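You operate a simulated robot arm through the tools that you are given. There is no shell and no other tool. Be economical: measure what you need, move in short steps, check, and stop when the job is done.

The job below is to be done with a simulated robot arm. You get a single attempt, and the scene is never put back.

## Task
Slide both hot lumps off the cooling board with the small turning paddle and cover the red one.
Fine: No jaws or hands on hot sugar; red to square 1, green to 3; paddle back; use the copper dome; yellow lump and tin dome stay.

The check looks at the end state, three seconds after you hand in, the way a careful person would. Anything else that was tipped, shoved, dropped, spilled or broken makes it a failure. A push-on lid holds only when it is set on centred and level and pressed home; a screw cap is set on level and turned clockwise until tight.

## Robot
A 6-joint arm with a two-finger parallel gripper, fixed in place. Base frame: the origin is at the foot of the arm, x ahead of it, y to its left, z up; the work surface is at about z = 0.92. Lengths are in m, angles in rad, forces in N, time in s.
With the tool pointing down near the work surface it reaches from about 0.24 to 0.66 m from the base axis. Its first joint turns from -1.152 to 1.152 rad. Payload 2.9 kg.
Tool frame: the origin (TCP) lies between the finger pads and is the grasp point; the fingertips stand 0.03 m ahead of it; z points along the fingers, y is the line along which they close. Largest opening 0.11 m; finger width 0.02, thickness 0.01; the body of the gripper, 0.048 by 0.112 m, starts 0.055 m behind the TCP.
Orientation is that of the tool frame in the base frame, as a unit quaternion [x, y, z, w]. With the fingers straight down and closing along the base's y, the tool's x points along the base's -x, its y along +y and its z along -z.

## Interface
- The arm moves only by the tool send_rows. Its argument "moves" is one flat list of numbers, 7 for each row, row after row: the shift along the tool's x, y, z in cm, then the turn, a rotation vector about the tool's x, y, z in rad, then the closure, from 0 (fully open) to 1 (shut). In form: [tx, ty, tz, ax, ay, az, claw, tx, ty, tz, ax, ay, az, claw, ...]. A call has 1 to 20 rows; each row shifts and turns the commanded pose from where the row before left it, along the tool's axes as they then stand. Rows are played at 5 a second. More than 0.05 m and 0.15 rad between two rows, or a gripper value outside its range, and nothing of the call is played. Where a pose cannot be reached the arm comes as near as it can. A force on the tool above 40 N (or 10 N above the force at the start of the call, whichever is more), or a blocked arm, ends the call early, and 0.2 s more pass. The fingers move at their own pace (about 0.108 m/s each) and stop on an object; they squeeze with about 25 N. The grip force told is the motor's: it shows also when the fingers shut on nothing. Time passes only in rows, and 0.2 s behind the last, so rows that do not move let the fingers close. It gives the time, the measured TCP pose, the force on the tool (base axes), the opening and the grip force at its end, in the units of the frame above (readings bear some noise).
- Cameras (640 x 400 px; columns grow to the right, rows downward): "scene" is fixed at [0.0571, 0.4136, 1.4099]; the picture's right is [-0.89, -0.46, 0.00], its down [-0.18, 0.36, -0.91] and it looks along [0.42, -0.81, -0.41] (base axes); focal length 311 px, centre (320, 200). "wrist" rides on the gripper at [0.072, 0.017, -0.103] in the tool frame; the picture's right is [-0.23, 0.97, 0.00], its down [-0.76, -0.18, -0.62] and it looks along [-0.61, -0.14, 0.78] (tool axes); focal length 222 px, centre (320, 200). There is no depth. A picture from a camera that has moved, and an enlarged one, comes with that camera's place and axes in the base frame and with its lens. The place of the scene camera against the robot may be out by one fixed shift of up to 0.018 m in any direction.
- capture(camera): a new picture of that camera. It takes no simulated time.
- close_up(camera, box): a new picture of the part [left, top, right, bottom] of that camera's present view, enlarged. It takes no simulated time.
- finish_job(): hands the job in; it is judged then, once.

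Go step by step. Nothing tells you positions but the pictures and the camera data: compare them with the known pose of the tool, close in by small moves and look again before you grip or let go. The budget is 120 turns and 68 pictures, counting those below and the enlarged ones. Unless the task says otherwise, let go and move clear before handing in, and close with one line.

The tools are called as name(argument=value, ...) on one line, values as JSON. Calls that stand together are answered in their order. send_rows: Moves the arm, as the interface text tells. Its arguments: {"type":"object","properties":{"moves":{"type":"array"}},"required":["moves"]} The other tools are called the same way: capture (camera) takes a picture; close_up (camera, box) takes an enlarged picture of a part of a camera's view; finish_job () hands the job in.

At the start:

```text
time: 0.0
eef_pos: [0.2273, -0.2872, 1.3153]
tool_rot: [0.0, 1.0, 0.0, 0.002]
ft_force: [-0.9, 0.5, 0.3]
finger_gap: 0.1102
finger_force: 0.1
```

scene: 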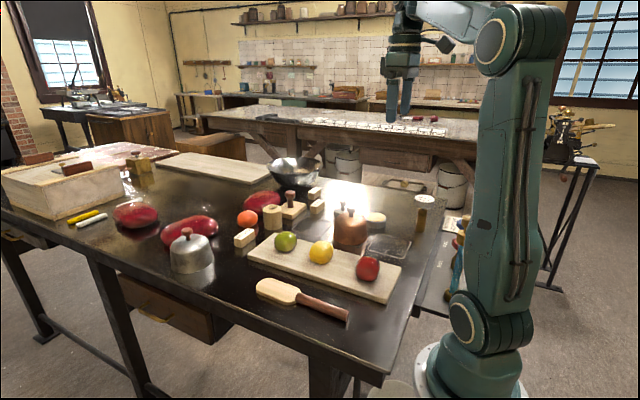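
wrist: 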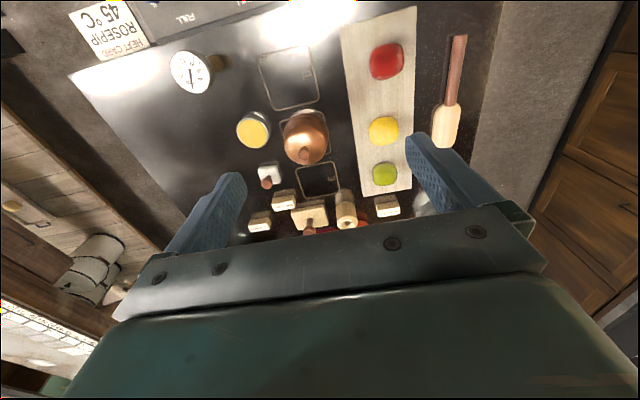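

I see a cooling board with three lumps (green, yellow, red), a paddle beside it, a copper dome, a tin dome, and some marked squares. I'll look closer before moving.

close_up(camera="scene", box=[220, 170, 460, 330])

close_up(camera="wrist", box=[220, 0, 500, 240])

```text
2.50 times, centred on (340, 250) of scene
camera zoom: at [0.0571, 0.4136, 1.4099], right [-0.89, -0.46, 0.0], down [-0.18, 0.36, -0.91], along [0.42, -0.81, -0.41], focal length 776 px, centre (270, 75)
```

zoom: 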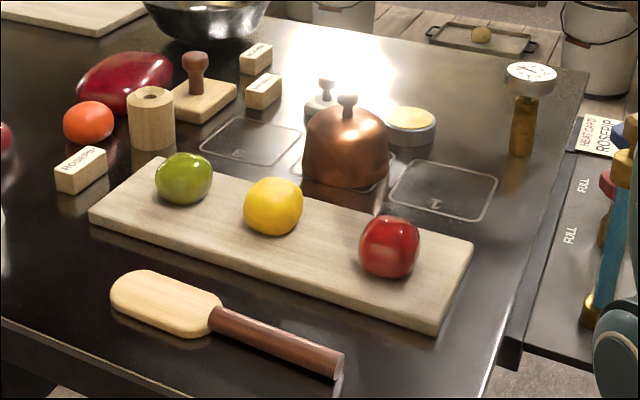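

```text
1.67 times, centred on (360, 120) of wrist
camera zoom: at [0.1551, -0.2699, 1.4203], right [0.23, 0.97, 0.0], down [0.76, -0.18, 0.62], along [0.61, -0.14, -0.78], focal length 370 px, centre (253, 333)
```

zoom: 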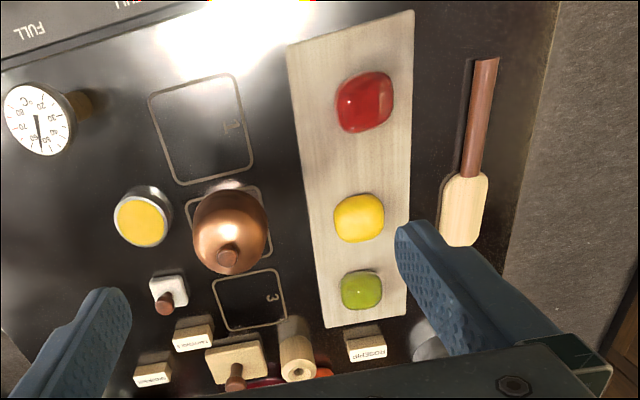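

Red sits near (0.24,-0.165), yellow (0.365,-0.18), green (0.48,-0.18). Squares 1, 2 and 3 are at y≈-0.348, with x≈0.23, 0.35 and 0.48, and the copper dome is on square 2. The paddle handle runs along x at y≈-0.035. I'll move above the handle and look.

send_rows(moves=[-0.9, 3.15, 2, 0, 0, 0, 0.3, -0.9, 3.15, 2, 0, 0, 0, 0.4, -0.9, 3.15, 2, 0, 0, 0, 0.5, -0.9, 3.15, 2, 0, 0, 0, 0.5, -0.9, 3.15, 2, 0, 0, 0, 0.5, -0.9, 3.15, 2, 0, 0, 0, 0.5, -0.9, 3.15, 2, 0, 0, 0, 0.5, -0.9, 3.15, 2, 0, 0, 0, 0.5])

capture(camera="wrist")

capture(camera="scene")

```text
time: 1.8
eef_pos: [0.2991, -0.0347, 1.1563]
tool_rot: [0.001, 1.0, 0.001, 0.0]
ft_force: [-0.3, 0.9, 0.4]
finger_gap: 0.055
finger_force: 0.0
```

```text
63 pictures are left
camera wrist: at [0.2263, -0.0172, 1.2605], right [0.23, 0.97, 0.0], down [0.76, -0.18, 0.62], along [0.61, -0.14, -0.78], focal length 222 px, centre (320, 200)
```

wrist: 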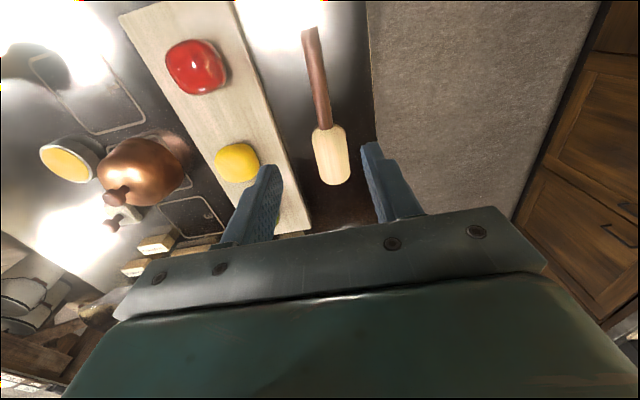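

```text
62 pictures are left
```

scene: 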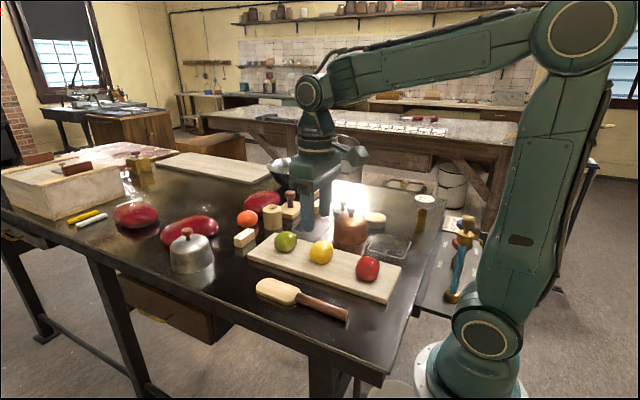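

The paddle handle runs from (0.231,-0.029) to (0.350,-0.040), and the blade tip is near (0.456,-0.046), so its yaw is about -0.075. I'll line up over the handle near the blade and descend partway.

send_rows(moves=[-1.6, -0.1, 0, 0, 0, 0.075, 0.5, 0, 0, 4.2, 0, 0, 0, 0.5, 0, 0, 4.2, 0, 0, 0, 0.5, 0, 0, 4.2, 0, 0, 0, 0.5, 0, 0, 4.2, 0, 0, 0, 0.5])

capture(camera="wrist")

close_up(camera="scene", box=[220, 200, 420, 325])

```text
time: 3.0
eef_pos: [0.3162, -0.0369, 0.9879]
tool_rot: [0.038, 0.999, 0.001, 0.002]
ft_force: [0.3, 0.6, 0.9]
finger_gap: 0.0551
finger_force: 0.0
```

```text
61 pictures are left
camera wrist: at [0.2441, -0.0137, 1.0923], right [0.3, 0.95, 0.0], down [0.75, -0.23, 0.62], along [0.6, -0.19, -0.78], focal length 222 px, centre (320, 200)
```

wrist: 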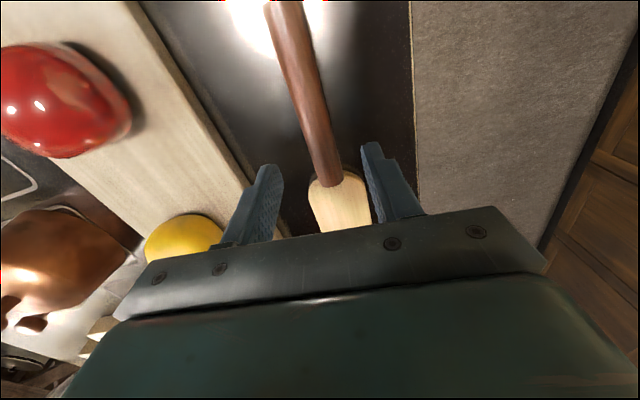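

```text
3.20 times, centred on (320, 262) of scene
camera zoom: at [0.0571, 0.4136, 1.4099], right [-0.89, -0.46, 0.0], down [-0.18, 0.36, -0.91], along [0.42, -0.81, -0.41], focal length 994 px, centre (320, 0)
```

zoom: 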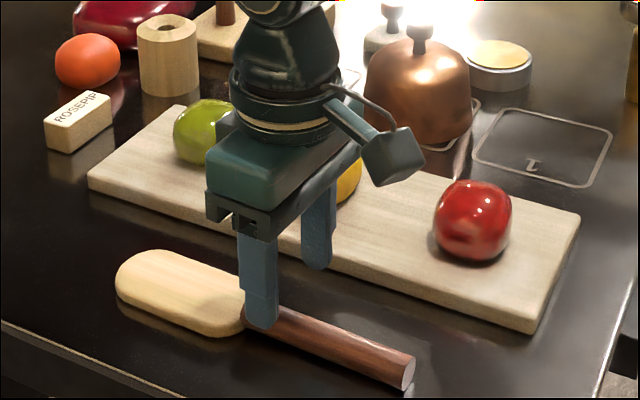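

The handle is centred between the fingers. I'll descend 3.2 cm and grip.

send_rows(moves=[0, 0, 1.2, 0, 0, 0, 0.5, 0, 0, 1, 0, 0, 0, 0.5, 0, 0, 0.9, 0, 0, 0, 0.5, 0, 0, 0, 0, 0, 0, 0.7, 0, 0, 0, 0, 0, 0, 1, 0, 0, 0, 0, 0, 0, 1, 0, 0, 0, 0, 0, 0, 1])

capture(camera="wrist")

```text
time: 4.6
eef_pos: [0.3172, -0.0365, 0.9578]
tool_rot: [0.037, 0.999, 0.0, 0.001]
ft_force: [-0.4, -0.3, 0.0]
finger_gap: 0.0208
finger_force: 24.9
```

```text
59 pictures are left
camera wrist: at [0.2448, -0.0133, 1.0616], right [0.3, 0.95, 0.0], down [0.75, -0.23, 0.62], along [0.6, -0.19, -0.78], focal length 222 px, centre (320, 200)
```

wrist: 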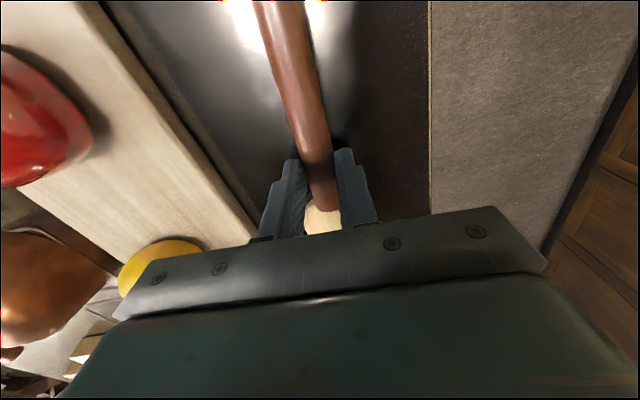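

I have the paddle; the gap is 21 mm. I'll lift 10 cm and swing it to point along -y.

send_rows(moves=[0, 0, -1, 0, 0, 0, 1, 0, 0, -3, 0, 0, 0, 1, 0, 0, -3, 0, 0, 0, 1, 0, 0, -3, 0, 0, 0, 1, 0, 0, 0, 0, 0, 0.1412, 1, 0, 0, 0, 0, 0, 0.1412, 1, 0, 0, 0, 0, 0, 0.1412, 1, 0, 0, 0, 0, 0, 0.1412, 1, 0, 0, 0, 0, 0, 0.1412, 1, 0, 0, 0, 0, 0, 0.1412, 1, 0, 0, 0, 0, 0, 0.1412, 1, 0, 0, 0, 0, 0, 0.1412, 1, 0, 0, 0, 0, 0, 0.1412, 1, 0, 0, 0, 0, 0, 0.1412, 1, 0, 0, 0, 0, 0, 0.1412, 1])

capture(camera="wrist")

capture(camera="scene")

```text
time: 7.8
eef_pos: [0.3158, -0.0351, 1.0577]
tool_rot: [0.728, 0.686, 0.001, 0.0]
ft_force: [-0.2, -0.4, -0.1]
finger_gap: 0.0211
finger_force: 24.2
```

```text
58 pictures are left
camera wrist: at [0.3371, 0.0355, 1.1617], right [0.96, -0.29, 0.0], down [-0.22, -0.75, 0.62], along [-0.18, -0.6, -0.78], focal length 222 px, centre (320, 200)
```

wrist: 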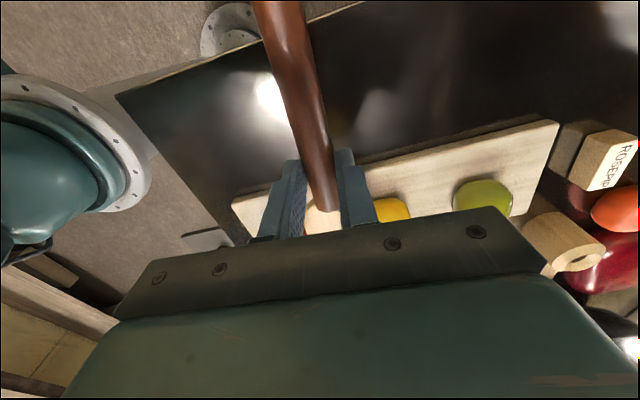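

```text
57 pictures are left
```

scene: 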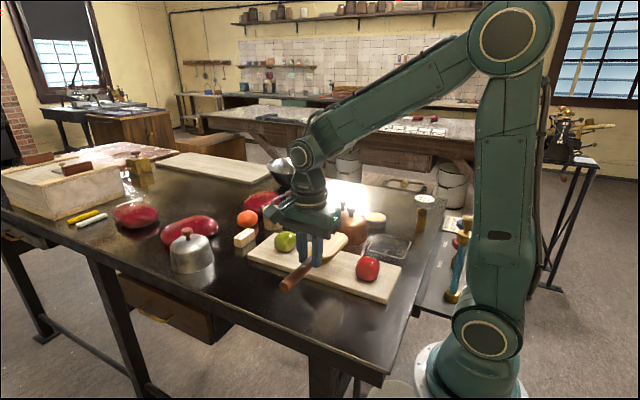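

The paddle is held level, pointing along -y. I'll move so that its tip is behind the red lump, on the +y side of the board, lower partway, and check.

send_rows(moves=[2.03, -2.42, 0, 0, 0, 0, 1, 2.03, -2.42, 0, 0, 0, 0, 1, 2.03, -2.42, 0, 0, 0, 0, 1, 0, 0, 3, 0, 0, 0, 1, 0, 0, 3, 0, 0, 0, 1])

close_up(camera="scene", box=[280, 190, 480, 315])

capture(camera="wrist")

```text
time: 9.0
eef_pos: [0.248, 0.0295, 0.9954]
tool_rot: [0.728, 0.686, 0.0, 0.0]
ft_force: [0.4, 1.1, -0.8]
finger_gap: 0.0209
finger_force: 25.2
```

```text
3.20 times, centred on (380, 252) of scene
camera zoom: at [0.0571, 0.4136, 1.4099], right [-0.89, -0.46, 0.0], down [-0.18, 0.36, -0.91], along [0.42, -0.81, -0.41], focal length 994 px, centre (128, 32)
```

zoom: 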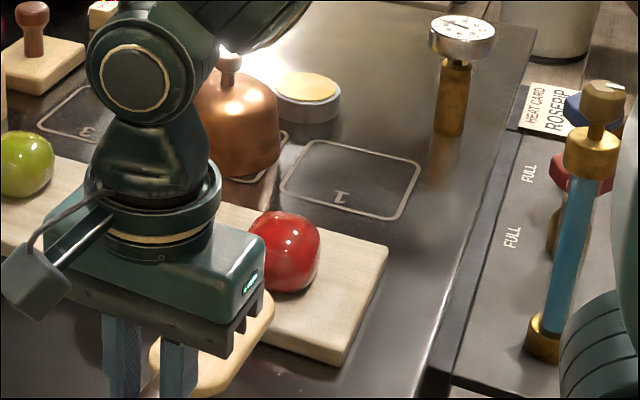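

```text
55 pictures are left
camera wrist: at [0.2673, 0.1003, 1.1011], right [0.96, -0.28, 0.0], down [-0.22, -0.75, 0.62], along [-0.17, -0.6, -0.78], focal length 222 px, centre (320, 200)
```

wrist: 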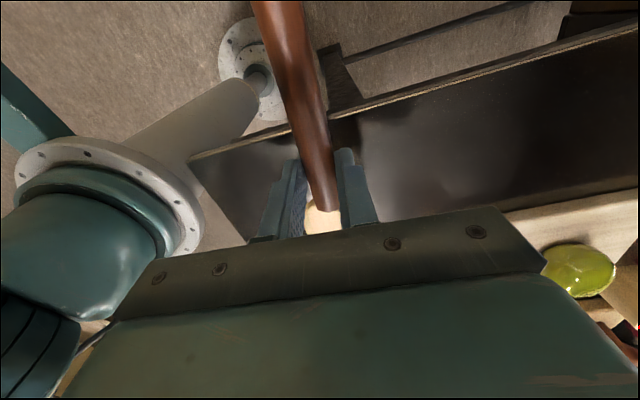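

The tip is just over the board edge behind red. I'll shift 3 mm to centre on red and lower to TCP z≈0.975.

send_rows(moves=[0, -0.3, 0.8, 0, 0, 0, 1, 0, 0, 0.7, 0, 0, 0, 1, 0, 0, 0.6, 0, 0, 0, 1])

close_up(camera="scene", box=[300, 220, 420, 295])

```text
time: 9.8
eef_pos: [0.2442, 0.0274, 0.9751]
tool_rot: [0.727, 0.687, 0.001, 0.001]
ft_force: [0.8, 0.5, -0.6]
finger_gap: 0.0208
finger_force: 24.3
```

```text
5.33 times, centred on (360, 258) of scene
camera zoom: at [0.0571, 0.4136, 1.4099], right [-0.89, -0.46, 0.0], down [-0.18, 0.36, -0.91], along [0.42, -0.81, -0.41], focal length 1656 px, centre (107, -107)
```

zoom: 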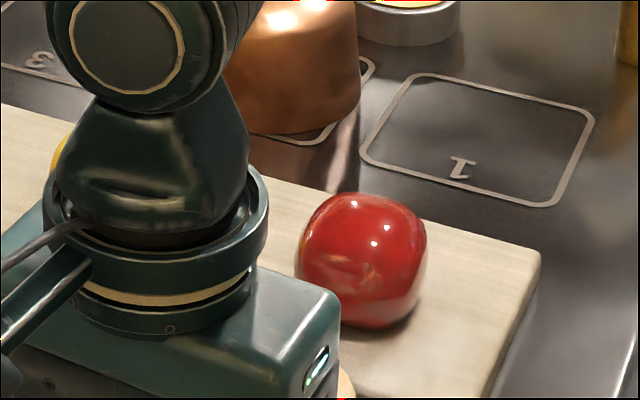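

The blade is at board level, so I'll start pushing gently along -y.

send_rows(moves=[-0.8, 0.02, 0, 0, 0, 0, 1, -0.8, 0.02, 0, 0, 0, 0, 1, -0.6, 0.02, 0, 0, 0, 0, 1, -0.5, 0.01, 0, 0, 0, 0, 1, -0.5, 0.01, 0, 0, 0, 0, 1, -0.5, 0.01, 0, 0, 0, 0, 1, -0.5, 0.01, 0, 0, 0, 0, 1])

close_up(camera="scene", box=[300, 200, 428, 280])

```text
time: 11.4
eef_pos: [0.2416, -0.0135, 0.9752]
tool_rot: [0.727, 0.686, 0.001, 0.001]
ft_force: [-0.4, 0.5, -0.8]
finger_gap: 0.0209
finger_force: 25.4
```

```text
5.00 times, centred on (364, 240) of scene
camera zoom: at [0.0571, 0.4136, 1.4099], right [-0.89, -0.46, 0.0], down [-0.18, 0.36, -0.91], along [0.42, -0.81, -0.41], focal length 1553 px, centre (100, 0)
```

zoom: 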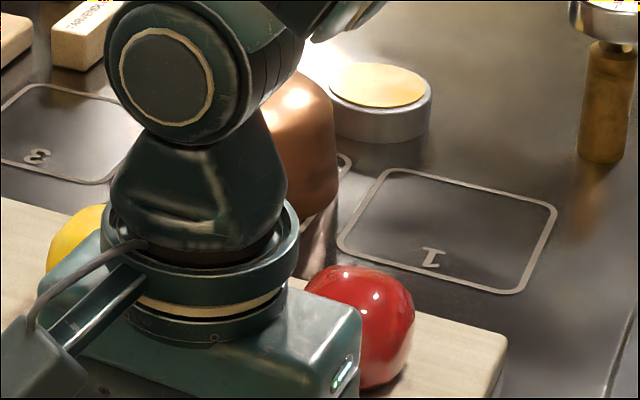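

Red is sliding with the paddle, about 16 mm so far. I'll keep going.

send_rows(moves=[-0.5, 0.02, 0, 0, 0, 0, 1, -0.5, 0.02, 0, 0, 0, 0, 1, -0.5, 0.02, 0, 0, 0, 0, 1, -0.5, 0.02, 0, 0, 0, 0, 1, -0.5, 0.02, 0, 0, 0, 0, 1, -0.5, 0.02, 0, 0, 0, 0, 1, -0.5, 0.02, 0, 0, 0, 0, 1, -0.5, 0.02, 0, 0, 0, 0, 1])

close_up(camera="scene", box=[300, 200, 428, 280])

```text
time: 13.2
eef_pos: [0.2419, -0.0532, 0.9762]
tool_rot: [0.727, 0.687, 0.001, 0.0]
ft_force: [0.3, 0.5, -0.7]
finger_gap: 0.021
finger_force: 25.2
```

```text
5.00 times, centred on (364, 240) of scene
camera zoom: at [0.0571, 0.4136, 1.4099], right [-0.89, -0.46, 0.0], down [-0.18, 0.36, -0.91], along [0.42, -0.81, -0.41], focal length 1553 px, centre (100, 0)
```

zoom: 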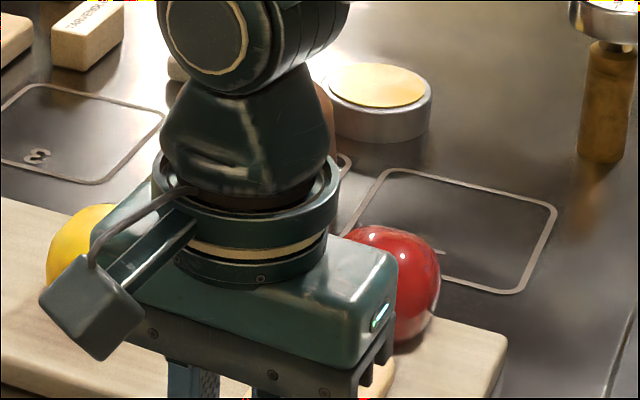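

Red is tracking straight and is at the board edge. I'll continue pushing.

send_rows(moves=[-0.5, 0.02, 0, 0, 0, 0, 1, -0.5, 0.02, 0, 0, 0, 0, 1, -0.5, 0.02, 0, 0, 0, 0, 1, -0.5, 0.02, 0, 0, 0, 0, 1, -0.5, 0.02, 0, 0, 0, 0, 1, -0.5, 0.02, 0, 0, 0, 0, 1, -0.5, 0.02, 0, 0, 0, 0, 1, -0.5, 0.02, 0, 0, 0, 0, 1])

close_up(camera="scene", box=[300, 200, 428, 280])

```text
time: 15.0
eef_pos: [0.2414, -0.0945, 0.976]
tool_rot: [0.727, 0.687, 0.0, 0.0]
ft_force: [-0.5, 0.0, -1.4]
finger_gap: 0.021
finger_force: 24.6
```

```text
5.00 times, centred on (364, 240) of scene
camera zoom: at [0.0571, 0.4136, 1.4099], right [-0.89, -0.46, 0.0], down [-0.18, 0.36, -0.91], along [0.42, -0.81, -0.41], focal length 1553 px, centre (100, 0)
```

zoom: 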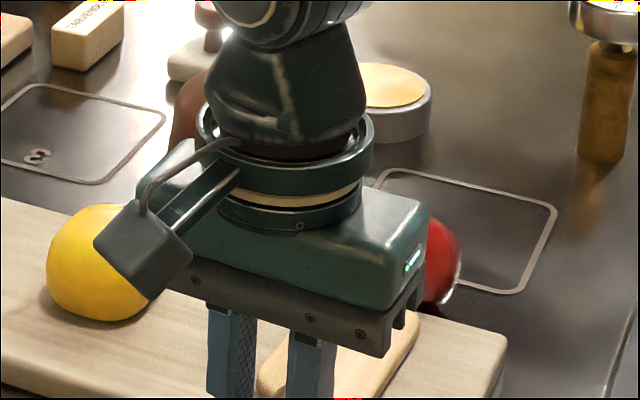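

Red is off the board and on the bench. I'll keep pushing toward square 1.

send_rows(moves=[-0.5, 0, 0, 0, 0, 0, 1, -0.5, 0, 0, 0, 0, 0, 1, -0.5, 0, 0, 0, 0, 0, 1, -0.5, 0, 0, 0, 0, 0, 1, -0.5, 0, 0, 0, 0, 0, 1, -0.5, 0, 0, 0, 0, 0, 1, -0.5, 0, 0, 0, 0, 0, 1, -0.5, 0, 0, 0, 0, 0, 1, -0.5, 0, 0, 0, 0, 0, 1, -0.5, 0, 0, 0, 0, 0, 1])

close_up(camera="scene", box=[300, 200, 428, 280])

```text
time: 17.2
eef_pos: [0.2395, -0.1437, 0.9752]
tool_rot: [0.727, 0.687, 0.001, 0.0]
ft_force: [0.1, -0.6, -1.0]
finger_gap: 0.0209
finger_force: 24.8
```

```text
5.00 times, centred on (364, 240) of scene
camera zoom: at [0.0571, 0.4136, 1.4099], right [-0.89, -0.46, 0.0], down [-0.18, 0.36, -0.91], along [0.42, -0.81, -0.41], focal length 1553 px, centre (100, 0)
```

zoom: 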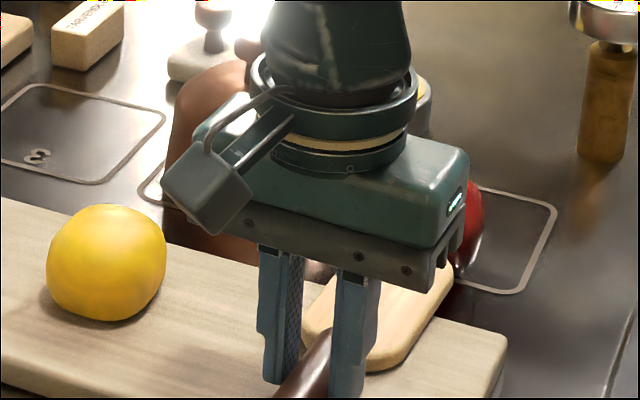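

Red is at about y=-0.313, so it needs about 3.4 cm more.

send_rows(moves=[-0.5, -0.02, 0, 0, 0, 0, 1, -0.5, -0.02, 0, 0, 0, 0, 1, -0.5, -0.02, 0, 0, 0, 0, 1, -0.5, -0.02, 0, 0, 0, 0, 1, -0.5, -0.02, 0, 0, 0, 0, 1, -0.5, -0.02, 0, 0, 0, 0, 1, -0.3, -0.02, 0, 0, 0, 0, 1, 0, 0, 0, 0, 0, 0, 1, 1.5, 0, 0, 0, 0, 0, 1, 3, 0, 0, 0, 0, 0, 1, 2, 0, -3, 0, 0, 0, 1, 2, 0, -4, 0, 0, 0, 1, 2, 0, -4, 0, 0, 0, 1])

capture(camera="scene")

```text
time: 20.0
eef_pos: [0.2421, -0.0711, 1.0863]
tool_rot: [0.727, 0.686, 0.001, 0.0]
ft_force: [-0.1, -0.3, -1.0]
finger_gap: 0.0207
finger_force: 24.8
```

```text
49 pictures are left
```

scene: 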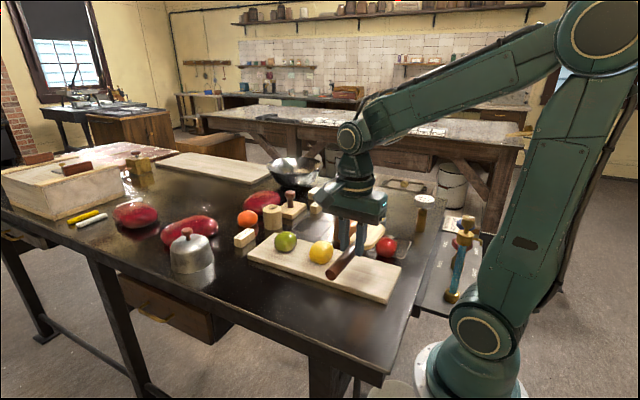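

I'll zoom in to see where red ended up.

close_up(camera="scene", box=[340, 200, 452, 270])

```text
5.71 times, centred on (396, 235) of scene
camera zoom: at [0.0571, 0.4136, 1.4099], right [-0.89, -0.46, 0.0], down [-0.18, 0.36, -0.91], along [0.42, -0.81, -0.41], focal length 1775 px, centre (-114, 0)
```

zoom: 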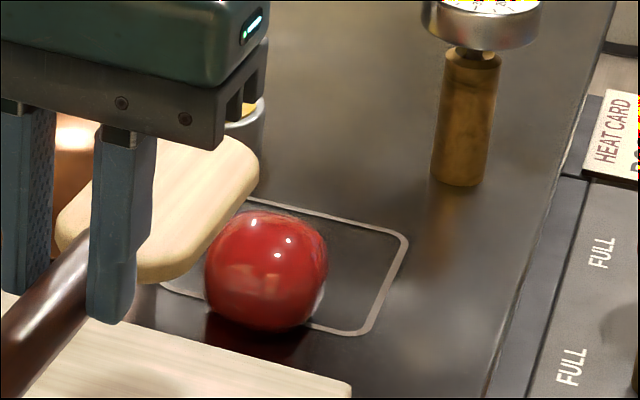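

Red sits at the near edge of square 1, about 3–4 cm short. I'll check whether the paddle has slipped in the grip.

capture(camera="wrist")

close_up(camera="scene", box=[290, 170, 450, 290])

```text
47 pictures are left
camera wrist: at [0.2623, 0.0003, 1.1906], right [0.96, -0.28, 0.0], down [-0.22, -0.75, 0.62], along [-0.18, -0.6, -0.78], focal length 222 px, centre (320, 200)
```

wrist: 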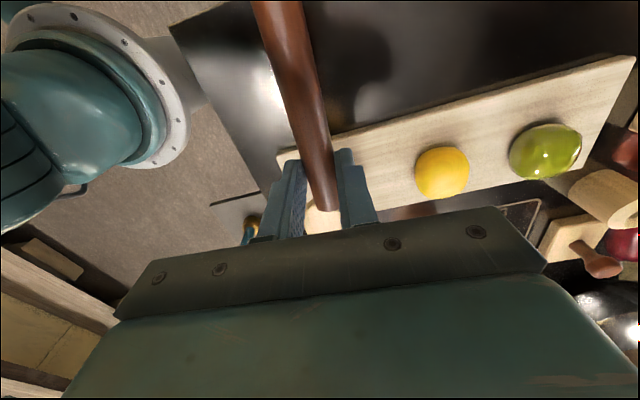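

```text
3.33 times, centred on (370, 230) of scene
camera zoom: at [0.0571, 0.4136, 1.4099], right [-0.89, -0.46, 0.0], down [-0.18, 0.36, -0.91], along [0.42, -0.81, -0.41], focal length 1035 px, centre (153, 100)
```

zoom: 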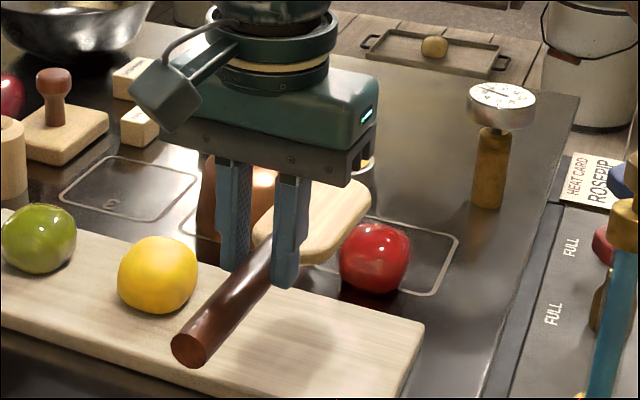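

The grip is unchanged, so the lump probably rolled back or hung on the blade as I withdrew. I'll come back with the tip pitched slightly down for a lower contact, stop near contact, and look.

send_rows(moves=[0, -0.2, 3.5, 0, 0, 0, 1, 0, 0, 3.5, 0, 0, 0, 1, -1, 0, 3, 0, 0, 0, 1, -3, 0, 0, 0, 0, 0, 1, 0, 0, 0.6, 0, 0.04, 0, 1, 0, 0, 0, 0, 0.04, 0, 1, 0, 0, 0, 0, 0, 0, 1])

close_up(camera="scene", box=[340, 200, 452, 270])

```text
time: 21.6
eef_pos: [0.2377, -0.1114, 0.9802]
tool_rot: [0.727, 0.686, 0.029, -0.027]
ft_force: [-1.0, -2.9, 5.2]
finger_gap: 0.0209
finger_force: 24.8
```

```text
5.71 times, centred on (396, 235) of scene
camera zoom: at [0.0571, 0.4136, 1.41], right [-0.89, -0.46, 0.0], down [-0.18, 0.36, -0.91], along [0.42, -0.81, -0.41], focal length 1775 px, centre (-114, 0)
```

zoom: 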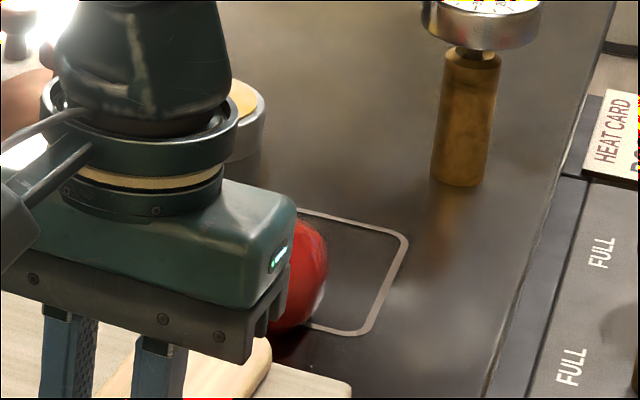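

There's a light touch on the board edge (5 N up). I'll raise 3 mm and push forward along the paddle axis.

send_rows(moves=[0, 0, -0.4, 0, 0, 0, 1, -0.6, 0, 0, 0, 0, 0, 1, -0.6, 0, 0, 0, 0, 0, 1, -0.6, 0, 0, 0, 0, 0, 1, -0.6, 0, 0, 0, 0, 0, 1, -0.5, 0, 0, 0, 0, 0, 1, -0.5, 0, 0, 0, 0, 0, 1, -0.5, 0, 0, 0, 0, 0, 1, -0.5, 0, 0, 0, 0, 0, 1, 0, 0, 0, 0, 0, 0, 1])

close_up(camera="scene", box=[340, 200, 452, 270])

```text
time: 23.8
eef_pos: [0.2349, -0.155, 0.9798]
tool_rot: [0.726, 0.686, 0.029, -0.027]
ft_force: [-0.4, 0.0, -1.3]
finger_gap: 0.021
finger_force: 25.0
```

```text
5.71 times, centred on (396, 235) of scene
camera zoom: at [0.0571, 0.4136, 1.4099], right [-0.89, -0.46, 0.0], down [-0.18, 0.36, -0.91], along [0.42, -0.81, -0.41], focal length 1775 px, centre (-114, 0)
```

zoom: 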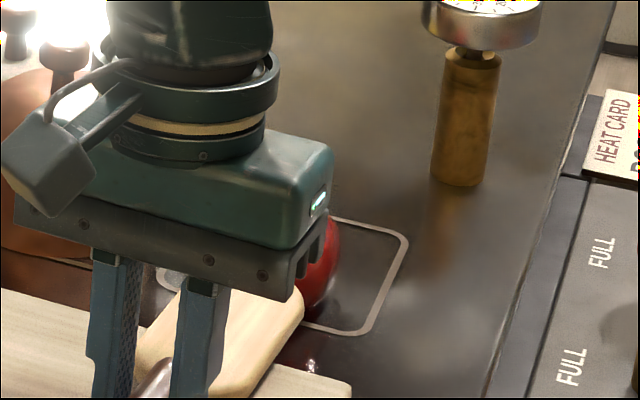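

Red is moving again, now at about -0.325. I'll push 2.3 cm more, pause and look before withdrawing.

send_rows(moves=[-0.5, 0, 0, 0, 0, 0, 1, -0.5, 0, 0, 0, 0, 0, 1, -0.5, 0, -0.1, 0, 0, 0, 1, -0.5, 0, 0, 0, 0, 0, 1, -0.4, 0, 0, 0, 0, 0, 1, 0, 0, 0, 0, 0, 0, 1, 0, 0, 0, 0, 0, 0, 1])

close_up(camera="scene", box=[340, 200, 452, 270])

```text
time: 25.4
eef_pos: [0.2341, -0.1798, 0.9795]
tool_rot: [0.726, 0.686, 0.03, -0.027]
ft_force: [-0.3, -0.2, -0.9]
finger_gap: 0.0208
finger_force: 25.2
```

```text
5.71 times, centred on (396, 235) of scene
camera zoom: at [0.0571, 0.4136, 1.4099], right [-0.89, -0.46, 0.0], down [-0.18, 0.36, -0.91], along [0.42, -0.81, -0.41], focal length 1775 px, centre (-114, 0)
```

zoom: 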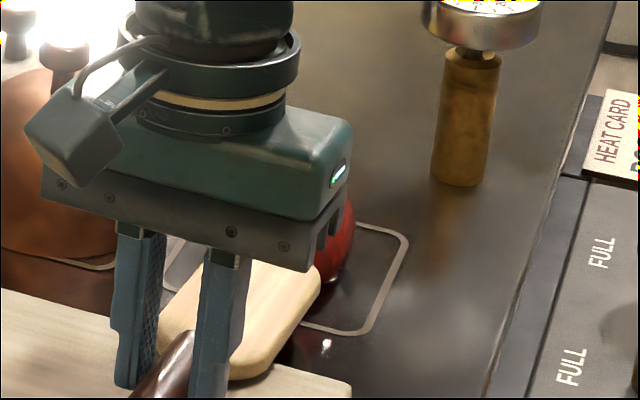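

Red looks near the centre of square 1. I'll withdraw slowly by 2 cm, watching whether it follows.

send_rows(moves=[0.2, 0, 0, 0, 0, 0, 1, 0.3, 0, 0, 0, 0, 0, 1, 0.5, 0, 0, 0, 0, 0, 1, 1, 0, 0, 0, 0, 0, 1])

close_up(camera="scene", box=[340, 200, 452, 270])

```text
time: 26.4
eef_pos: [0.2353, -0.1601, 0.981]
tool_rot: [0.727, 0.685, 0.03, -0.026]
ft_force: [0.5, 0.1, -0.2]
finger_gap: 0.0212
finger_force: 25.6
```

```text
5.71 times, centred on (396, 235) of scene
camera zoom: at [0.0571, 0.4136, 1.4099], right [-0.89, -0.46, 0.0], down [-0.18, 0.36, -0.91], along [0.42, -0.81, -0.41], focal length 1775 px, centre (-114, 0)
```

zoom: 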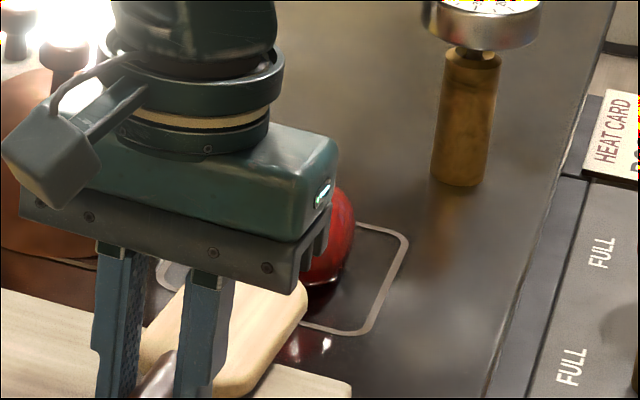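

Red stays put. I'll withdraw fully, lift, level the paddle and look.

send_rows(moves=[1.5, 0, 0, 0, 0, 0, 1, 2, 0, 0, 0, 0, 0, 1, 3, 0, -1, 0, 0, 0, 1, 2, 0, -3, 0, -0.04, 0, 1, 2, 0, -4, 0, -0.04, 0, 1, 0, 0, -2.5, 0, 0, 0, 1])

close_up(camera="scene", box=[260, 180, 452, 300])

```text
time: 27.8
eef_pos: [0.2396, -0.0597, 1.0953]
tool_rot: [0.727, 0.686, 0.0, 0.0]
ft_force: [1.1, -0.1, -1.3]
finger_gap: 0.0209
finger_force: 25.4
```

```text
3.33 times, centred on (356, 240) of scene
camera zoom: at [0.0571, 0.4136, 1.4099], right [-0.89, -0.46, 0.0], down [-0.18, 0.36, -0.91], along [0.42, -0.81, -0.41], focal length 1035 px, centre (200, 67)
```

zoom: 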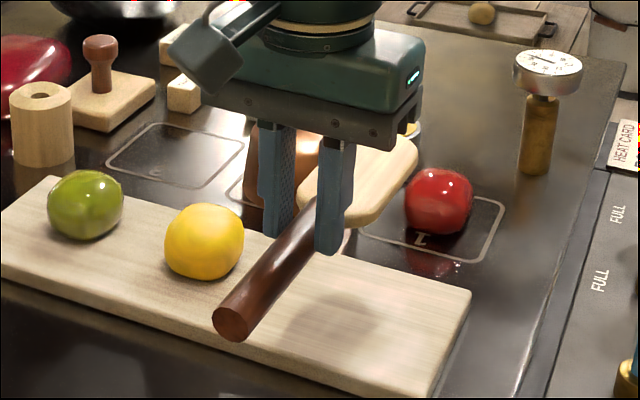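

Red sits inside square 1. Next is green: I'll rotate the paddle a little, move it behind green on its +y side, and lower.

send_rows(moves=[0, 0, 0, 0, 0, -0.09, 1, 1.372, 3.887, 0, 0, 0, 0, 1, 1.372, 3.887, 0, 0, 0, 0, 1, 1.372, 3.887, 0, 0, 0, 0, 1, 1.372, 3.887, 0, 0, 0, 0, 1, 1.372, 3.887, 0, 0, 0, 0, 1, 1.372, 3.887, 0, 0, 0, 0, 1, 0, 0, 4, 0, 0, 0, 1, 0, 0, 3, 0, 0, 0, 1])

close_up(camera="scene", box=[220, 190, 380, 290])

capture(camera="wrist")

```text
time: 29.8
eef_pos: [0.4712, 0.0299, 1.024]
tool_rot: [0.695, 0.719, 0.001, 0.001]
ft_force: [-0.3, -0.2, -1.6]
finger_gap: 0.0206
finger_force: 24.6
```

```text
4.00 times, centred on (300, 240) of scene
camera zoom: at [0.0572, 0.4136, 1.4099], right [-0.89, -0.46, 0.0], down [-0.18, 0.36, -0.91], along [0.42, -0.81, -0.41], focal length 1242 px, centre (400, 40)
```

zoom: 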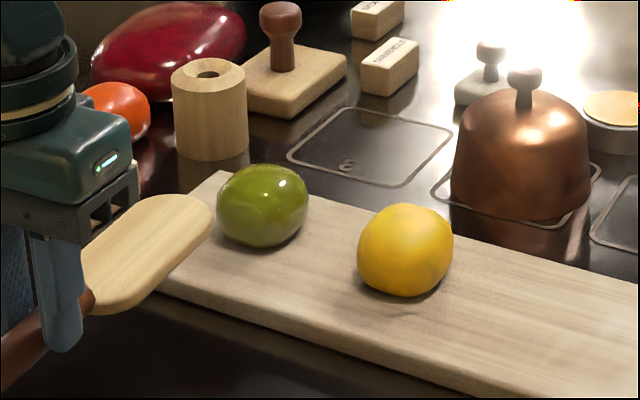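

```text
39 pictures are left
camera wrist: at [0.4851, 0.1038, 1.1286], right [0.98, -0.2, 0.0], down [-0.15, -0.77, 0.62], along [-0.12, -0.61, -0.78], focal length 222 px, centre (320, 200)
```

wrist: 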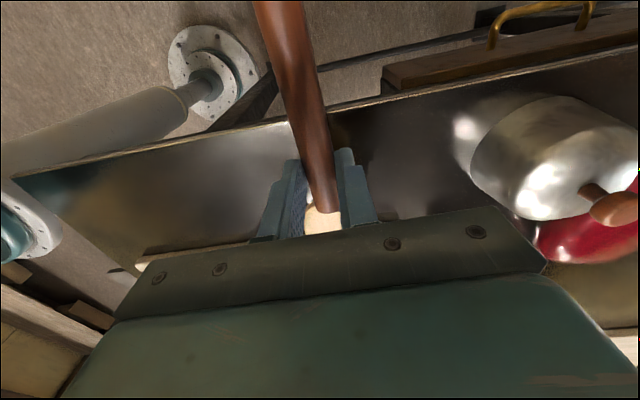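

The tip is lined up with green. I'll lower to board level and push the first stretch.

send_rows(moves=[0, 0, 2, 0, 0, 0, 1, 0, 0, 1.6, 0, 0, 0, 1, 0, 0, 1.2, 0, 0, 0, 1, -0.8, 0, 0, 0, 0, 0, 1, -0.8, 0, 0, 0, 0, 0, 1, -0.5, 0, 0, 0, 0, 0, 1, -0.5, 0, 0, 0, 0, 0, 1, -0.5, 0, 0, 0, 0, 0, 1, -0.5, 0, 0, 0, 0, 0, 1, -0.5, 0, 0, 0, 0, 0, 1, -0.5, 0, 0, 0, 0, 0, 1])

close_up(camera="scene", box=[220, 190, 380, 290])

```text
time: 32.2
eef_pos: [0.473, -0.017, 0.9753]
tool_rot: [0.695, 0.719, 0.001, 0.002]
ft_force: [-0.9, 0.1, -0.6]
finger_gap: 0.0208
finger_force: 25.5
```

```text
4.00 times, centred on (300, 240) of scene
camera zoom: at [0.0571, 0.4137, 1.4099], right [-0.89, -0.46, 0.0], down [-0.18, 0.36, -0.91], along [0.42, -0.81, -0.41], focal length 1242 px, centre (400, 40)
```

zoom: 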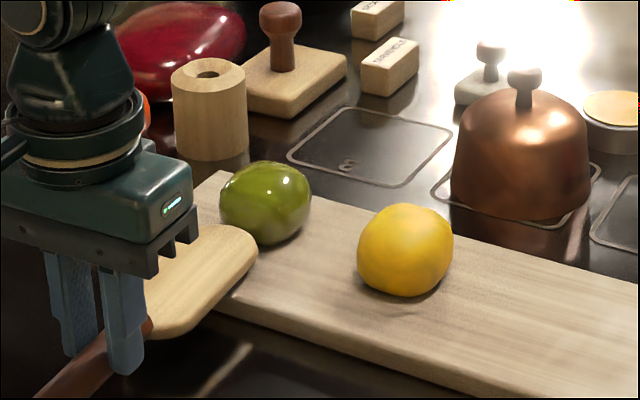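

Contact made; green has begun to move. I'll continue.

send_rows(moves=[-0.5, 0, 0, 0, 0, 0, 1, -0.5, 0, 0, 0, 0, 0, 1, -0.5, 0, 0, 0, 0, 0, 1, -0.5, 0, 0, 0, 0, 0, 1, -0.5, 0, 0, 0, 0, 0, 1, -0.5, 0, 0, 0, 0, 0, 1])

close_up(camera="scene", box=[220, 190, 380, 290])

```text
time: 33.6
eef_pos: [0.4732, -0.0456, 0.9761]
tool_rot: [0.695, 0.719, 0.001, 0.001]
ft_force: [0.2, 1.1, -1.1]
finger_gap: 0.0209
finger_force: 25.1
```

```text
4.00 times, centred on (300, 240) of scene
camera zoom: at [0.0571, 0.4136, 1.4099], right [-0.89, -0.46, 0.0], down [-0.18, 0.36, -0.91], along [0.42, -0.81, -0.41], focal length 1242 px, centre (400, 40)
```

zoom: 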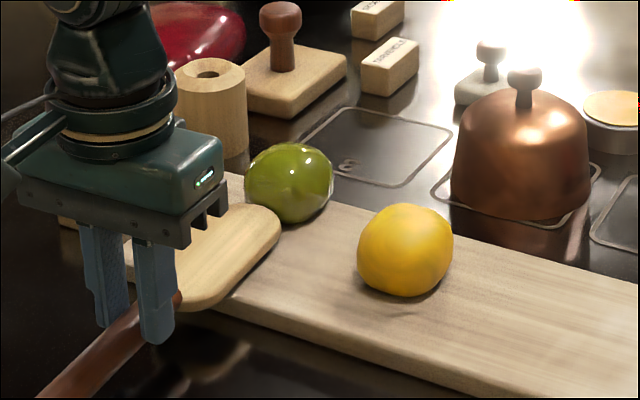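

Green is tracking straight toward square 3. I'll push it off the edge.

send_rows(moves=[-0.5, 0, 0, 0, 0, 0, 1, -0.5, 0, 0, 0, 0, 0, 1, -0.5, 0, 0, 0, 0, 0, 1, -0.5, 0, 0, 0, 0, 0, 1, -0.5, 0, 0, 0, 0, 0, 1, -0.5, 0, 0, 0, 0, 0, 1, -0.5, 0, 0, 0, 0, 0, 1, -0.5, 0, 0, 0, 0, 0, 1, -0.5, 0, 0, 0, 0, 0, 1, -0.5, 0, 0, 0, 0, 0, 1])

close_up(camera="scene", box=[220, 190, 380, 290])

```text
time: 35.8
eef_pos: [0.4752, -0.095, 0.976]
tool_rot: [0.695, 0.719, 0.001, 0.0]
ft_force: [-0.4, -0.2, -1.4]
finger_gap: 0.0208
finger_force: 25.2
```

```text
4.00 times, centred on (300, 240) of scene
camera zoom: at [0.0572, 0.4136, 1.4099], right [-0.89, -0.46, 0.0], down [-0.18, 0.36, -0.91], along [0.42, -0.81, -0.41], focal length 1242 px, centre (400, 40)
```

zoom: 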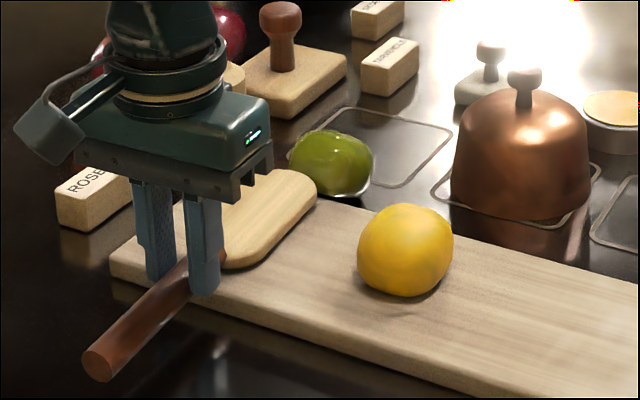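

Green is off the board. I'll advance and gradually pitch the tip down for a lower contact.

send_rows(moves=[-0.5, 0, 0, 0, 0, 0, 1, -0.5, 0, 0, 0, 0, 0, 1, -0.5, 0, 0, 0, 0, 0, 1, -0.5, 0, 0, 0, 0, 0, 1, -0.5, 0, 0, 0, 0, 0, 1, -0.5, 0, -0.15, 0, 0.02, 0, 1, -0.5, 0, -0.15, 0, 0.02, 0, 1, -0.5, 0, -0.1, 0, 0.02, 0, 1, -0.5, 0, -0.1, 0, 0.02, 0, 1, -0.5, 0, 0, 0, 0, 0, 1, -0.5, 0, 0, 0, 0, 0, 1])

close_up(camera="scene", box=[220, 190, 380, 290])

```text
time: 38.2
eef_pos: [0.4773, -0.15, 0.9786]
tool_rot: [0.694, 0.718, 0.029, -0.029]
ft_force: [0.1, 0.3, -0.9]
finger_gap: 0.0209
finger_force: 25.0
```

```text
4.00 times, centred on (300, 240) of scene
camera zoom: at [0.0571, 0.4136, 1.4099], right [-0.89, -0.46, 0.0], down [-0.18, 0.36, -0.91], along [0.42, -0.81, -0.41], focal length 1242 px, centre (400, 40)
```

zoom: 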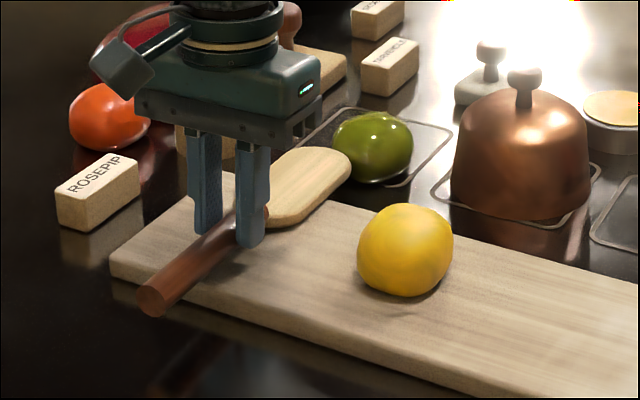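

Green has drifted about 2 cm toward -x, off the rounded blade end. I'll back off and check before giving it a corrective push.

send_rows(moves=[0.3, 0, 0, 0, 0, 0, 1, 0.7, 0, 0, 0, 0, 0, 1, 1.5, 0, 0, 0, 0, 0, 1, 1.5, 0, -0.5, 0, 0, 0, 1])

close_up(camera="scene", box=[260, 190, 356, 250])

```text
time: 39.2
eef_pos: [0.4753, -0.1113, 0.9883]
tool_rot: [0.695, 0.718, 0.028, -0.028]
ft_force: [0.1, 0.5, -2.0]
finger_gap: 0.021
finger_force: 25.0
```

```text
6.67 times, centred on (308, 220) of scene
camera zoom: at [0.0572, 0.4136, 1.4099], right [-0.89, -0.46, 0.0], down [-0.18, 0.36, -0.91], along [0.42, -0.81, -0.41], focal length 2071 px, centre (400, 67)
```

zoom: 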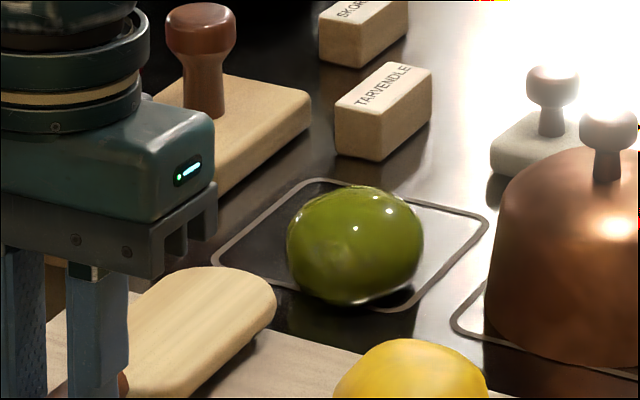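

Green rests in the near part of square 3, about (-2.1, +4.2) cm from its centre. I'll shift the blade to green's -x side with slight yaw so the next push drives it toward +x and -y.

send_rows(moves=[0, 0, 0, 0, 0, -0.09, 1, 0, -2.33, 0, 0, 0, 0, 1, 0, -2.33, 0, 0, 0, 0, 1, -0.6, 0, 0.1, 0, 0, 0, 1, -0.4, 0, 0.2, 0, 0, 0, 1])

close_up(camera="scene", box=[260, 190, 356, 250])

```text
time: 40.4
eef_pos: [0.4306, -0.1269, 0.9838]
tool_rot: [0.662, 0.749, 0.03, -0.027]
ft_force: [0.5, 0.1, 0.0]
finger_gap: 0.0208
finger_force: 24.9
```

```text
6.67 times, centred on (308, 220) of scene
camera zoom: at [0.0571, 0.4136, 1.4099], right [-0.89, -0.46, 0.0], down [-0.18, 0.36, -0.91], along [0.42, -0.81, -0.41], focal length 2071 px, centre (400, 67)
```

zoom: 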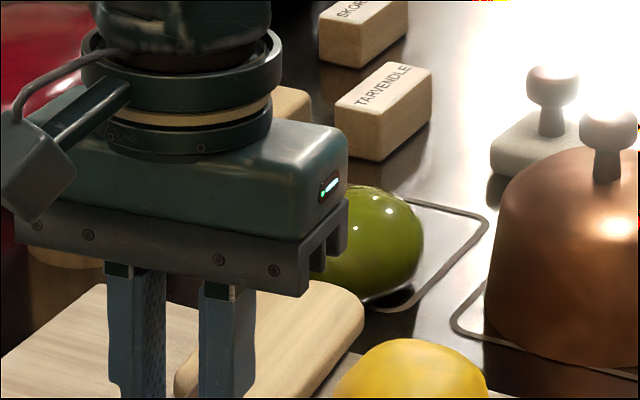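

The blade is on green's -x side, so I'll push diagonally.

send_rows(moves=[-0.5, 0.05, 0, 0, 0, 0, 1, -0.5, 0.1, 0, 0, 0, 0, 1, -0.5, 0.1, 0, 0, 0, 0, 1, -0.5, 0.1, 0, 0, 0, 0, 1, -0.5, 0.1, 0, 0, 0, 0, 1, -0.5, 0.1, 0, 0, 0, 0, 1, -0.4, 0.1, 0, 0, 0, 0, 1])

close_up(camera="scene", box=[260, 190, 356, 250])

```text
time: 42.0
eef_pos: [0.4416, -0.159, 0.9804]
tool_rot: [0.661, 0.749, 0.029, -0.028]
ft_force: [-0.2, 0.3, -0.2]
finger_gap: 0.0208
finger_force: 24.9
```

```text
6.67 times, centred on (308, 220) of scene
camera zoom: at [0.0571, 0.4136, 1.4099], right [-0.89, -0.46, 0.0], down [-0.18, 0.36, -0.91], along [0.42, -0.81, -0.41], focal length 2071 px, centre (400, 67)
```

zoom: 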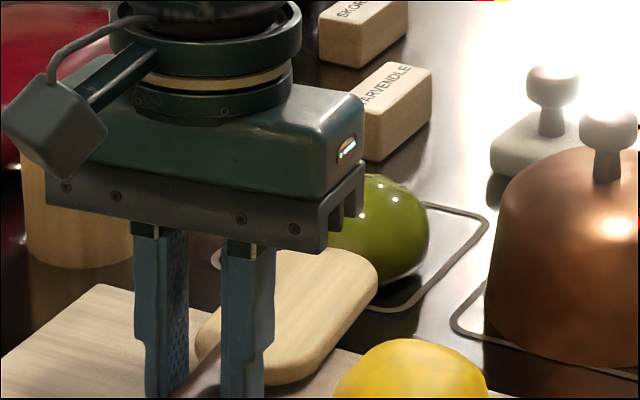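

Green moved the right way and still needs about +1.5 cm in x and -2.2 cm in y. I'll continue with more lateral motion.

send_rows(moves=[-0.4, 0.2, 0, 0, 0, 0, 1, -0.4, 0.2, 0, 0, 0, 0, 1, -0.4, 0.2, 0, 0, 0, 0, 1])

close_up(camera="scene", box=[260, 190, 356, 250])

```text
time: 42.8
eef_pos: [0.4494, -0.1724, 0.9805]
tool_rot: [0.662, 0.749, 0.03, -0.028]
ft_force: [0.1, 1.0, -1.1]
finger_gap: 0.0208
finger_force: 25.6
```

```text
6.67 times, centred on (308, 220) of scene
camera zoom: at [0.0571, 0.4136, 1.4099], right [-0.89, -0.46, 0.0], down [-0.18, 0.36, -0.91], along [0.42, -0.81, -0.41], focal length 2071 px, centre (400, 67)
```

zoom: 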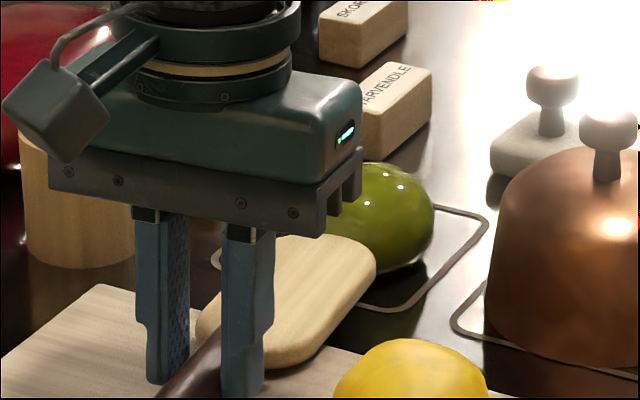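

It's close now; about 1 cm more in x and 0.8 cm in y. I'll make one more diagonal nudge, then withdraw.

send_rows(moves=[-0.35, 0.3, 0, 0, 0, 0, 1, -0.35, 0.3, 0, 0, 0, 0, 1, -0.3, 0.3, 0, 0, 0, 0, 1, 0, 0, 0, 0, 0, 0, 1, 0.2, 0, 0, 0, 0, 0, 1, 0.4, 0, 0, 0, 0, 0, 1, 1, 0, 0, 0, 0, 0, 1, 2, 0, 0, 0, 0, 0, 1, 3, 0, -1, 0, 0, 0, 1, 3, 0, -2, 0, -0.04, 0, 1, 1, 0, -4, 0, -0.04, 0, 1, 0, 0, -3, 0, 0, 0, 1])

close_up(camera="scene", box=[260, 190, 420, 290])

```text
time: 45.4
eef_pos: [0.4451, -0.0771, 1.0886]
tool_rot: [0.663, 0.749, 0.003, 0.003]
ft_force: [-0.6, 0.4, -1.3]
finger_gap: 0.0209
finger_force: 24.5
```

```text
4.00 times, centred on (340, 240) of scene
camera zoom: at [0.0571, 0.4136, 1.4099], right [-0.89, -0.46, 0.0], down [-0.18, 0.36, -0.91], along [0.42, -0.81, -0.41], focal length 1242 px, centre (240, 40)
```

zoom: 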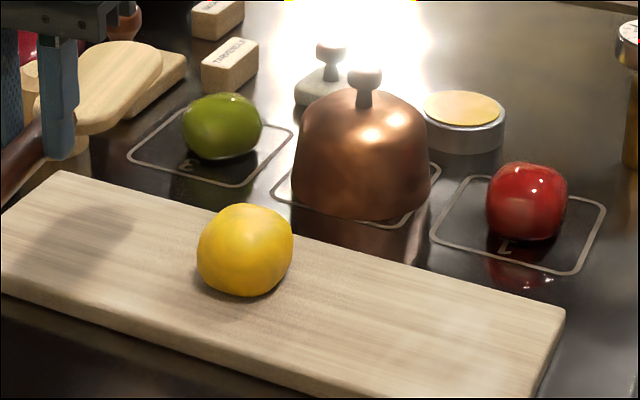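

Both lumps are inside their squares. Next I'll return the paddle: move over its original spot and swing it back.

send_rows(moves=[1.853, -4.07, 0, 0, 0, 0, 1, 1.853, -4.07, 0, 0, 0, 0, 1, 1.853, -4.07, 0, 0, 0, 0, 1, 0, 0, 0, 0, 0, -0.1373, 1, 0, 0, 0, 0, 0, -0.1373, 1, 0, 0, 0, 0, 0, -0.1373, 1, 0, 0, 0, 0, 0, -0.1373, 1, 0, 0, 0, 0, 0, -0.1373, 1, 0, 0, 0, 0, 0, -0.1373, 1, 0, 0, 0, 0, 0, -0.1373, 1, 0, 0, 0, 0, 0, -0.1373, 1, 0, 0, 0, 0, 0, -0.1373, 1, 0, 0, 0, 0, 0, -0.1373, 1, 0, 0, 0, 0, 0, 0, 1])

capture(camera="wrist")

```text
time: 48.4
eef_pos: [0.3184, -0.0378, 1.0867]
tool_rot: [0.036, 0.999, 0.001, 0.004]
ft_force: [0.5, -0.7, -0.4]
finger_gap: 0.0211
finger_force: 25.3
```

```text
29 pictures are left
camera wrist: at [0.2448, -0.0157, 1.1899], right [0.3, 0.95, 0.0], down [0.74, -0.23, 0.63], along [0.6, -0.18, -0.78], focal length 222 px, centre (320, 200)
```

wrist: 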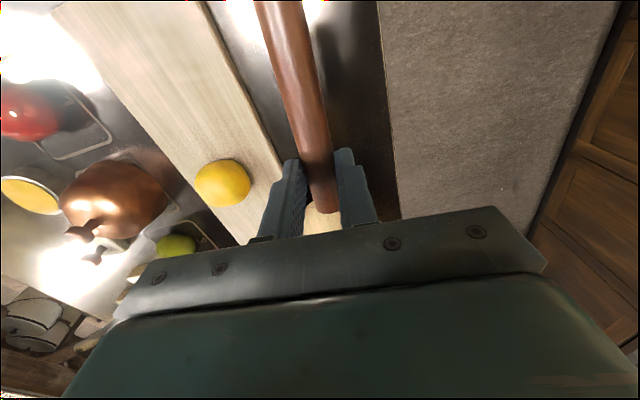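

It's back over its spot. I'll fix the small offset, lower to the original height and release.

send_rows(moves=[0.1, 0.12, 3.5, 0, 0.006, 0, 1, 0, 0, 3.5, 0, 0, 0, 1, 0, 0, 3, 0, 0, 0, 1, 0, 0, 1.5, 0, 0, 0, 1, 0, 0, 0.8, 0, 0, 0, 1, 0, 0, 0.4, 0, 0, 0, 1, 0, 0, 0, 0, 0, 0, 1])

```text
time: 50.0
eef_pos: [0.3182, -0.0378, 0.9589]
tool_rot: [0.038, 0.999, 0.001, 0.002]
ft_force: [0.3, -0.1, 7.6]
finger_gap: 0.0211
finger_force: 24.8
```

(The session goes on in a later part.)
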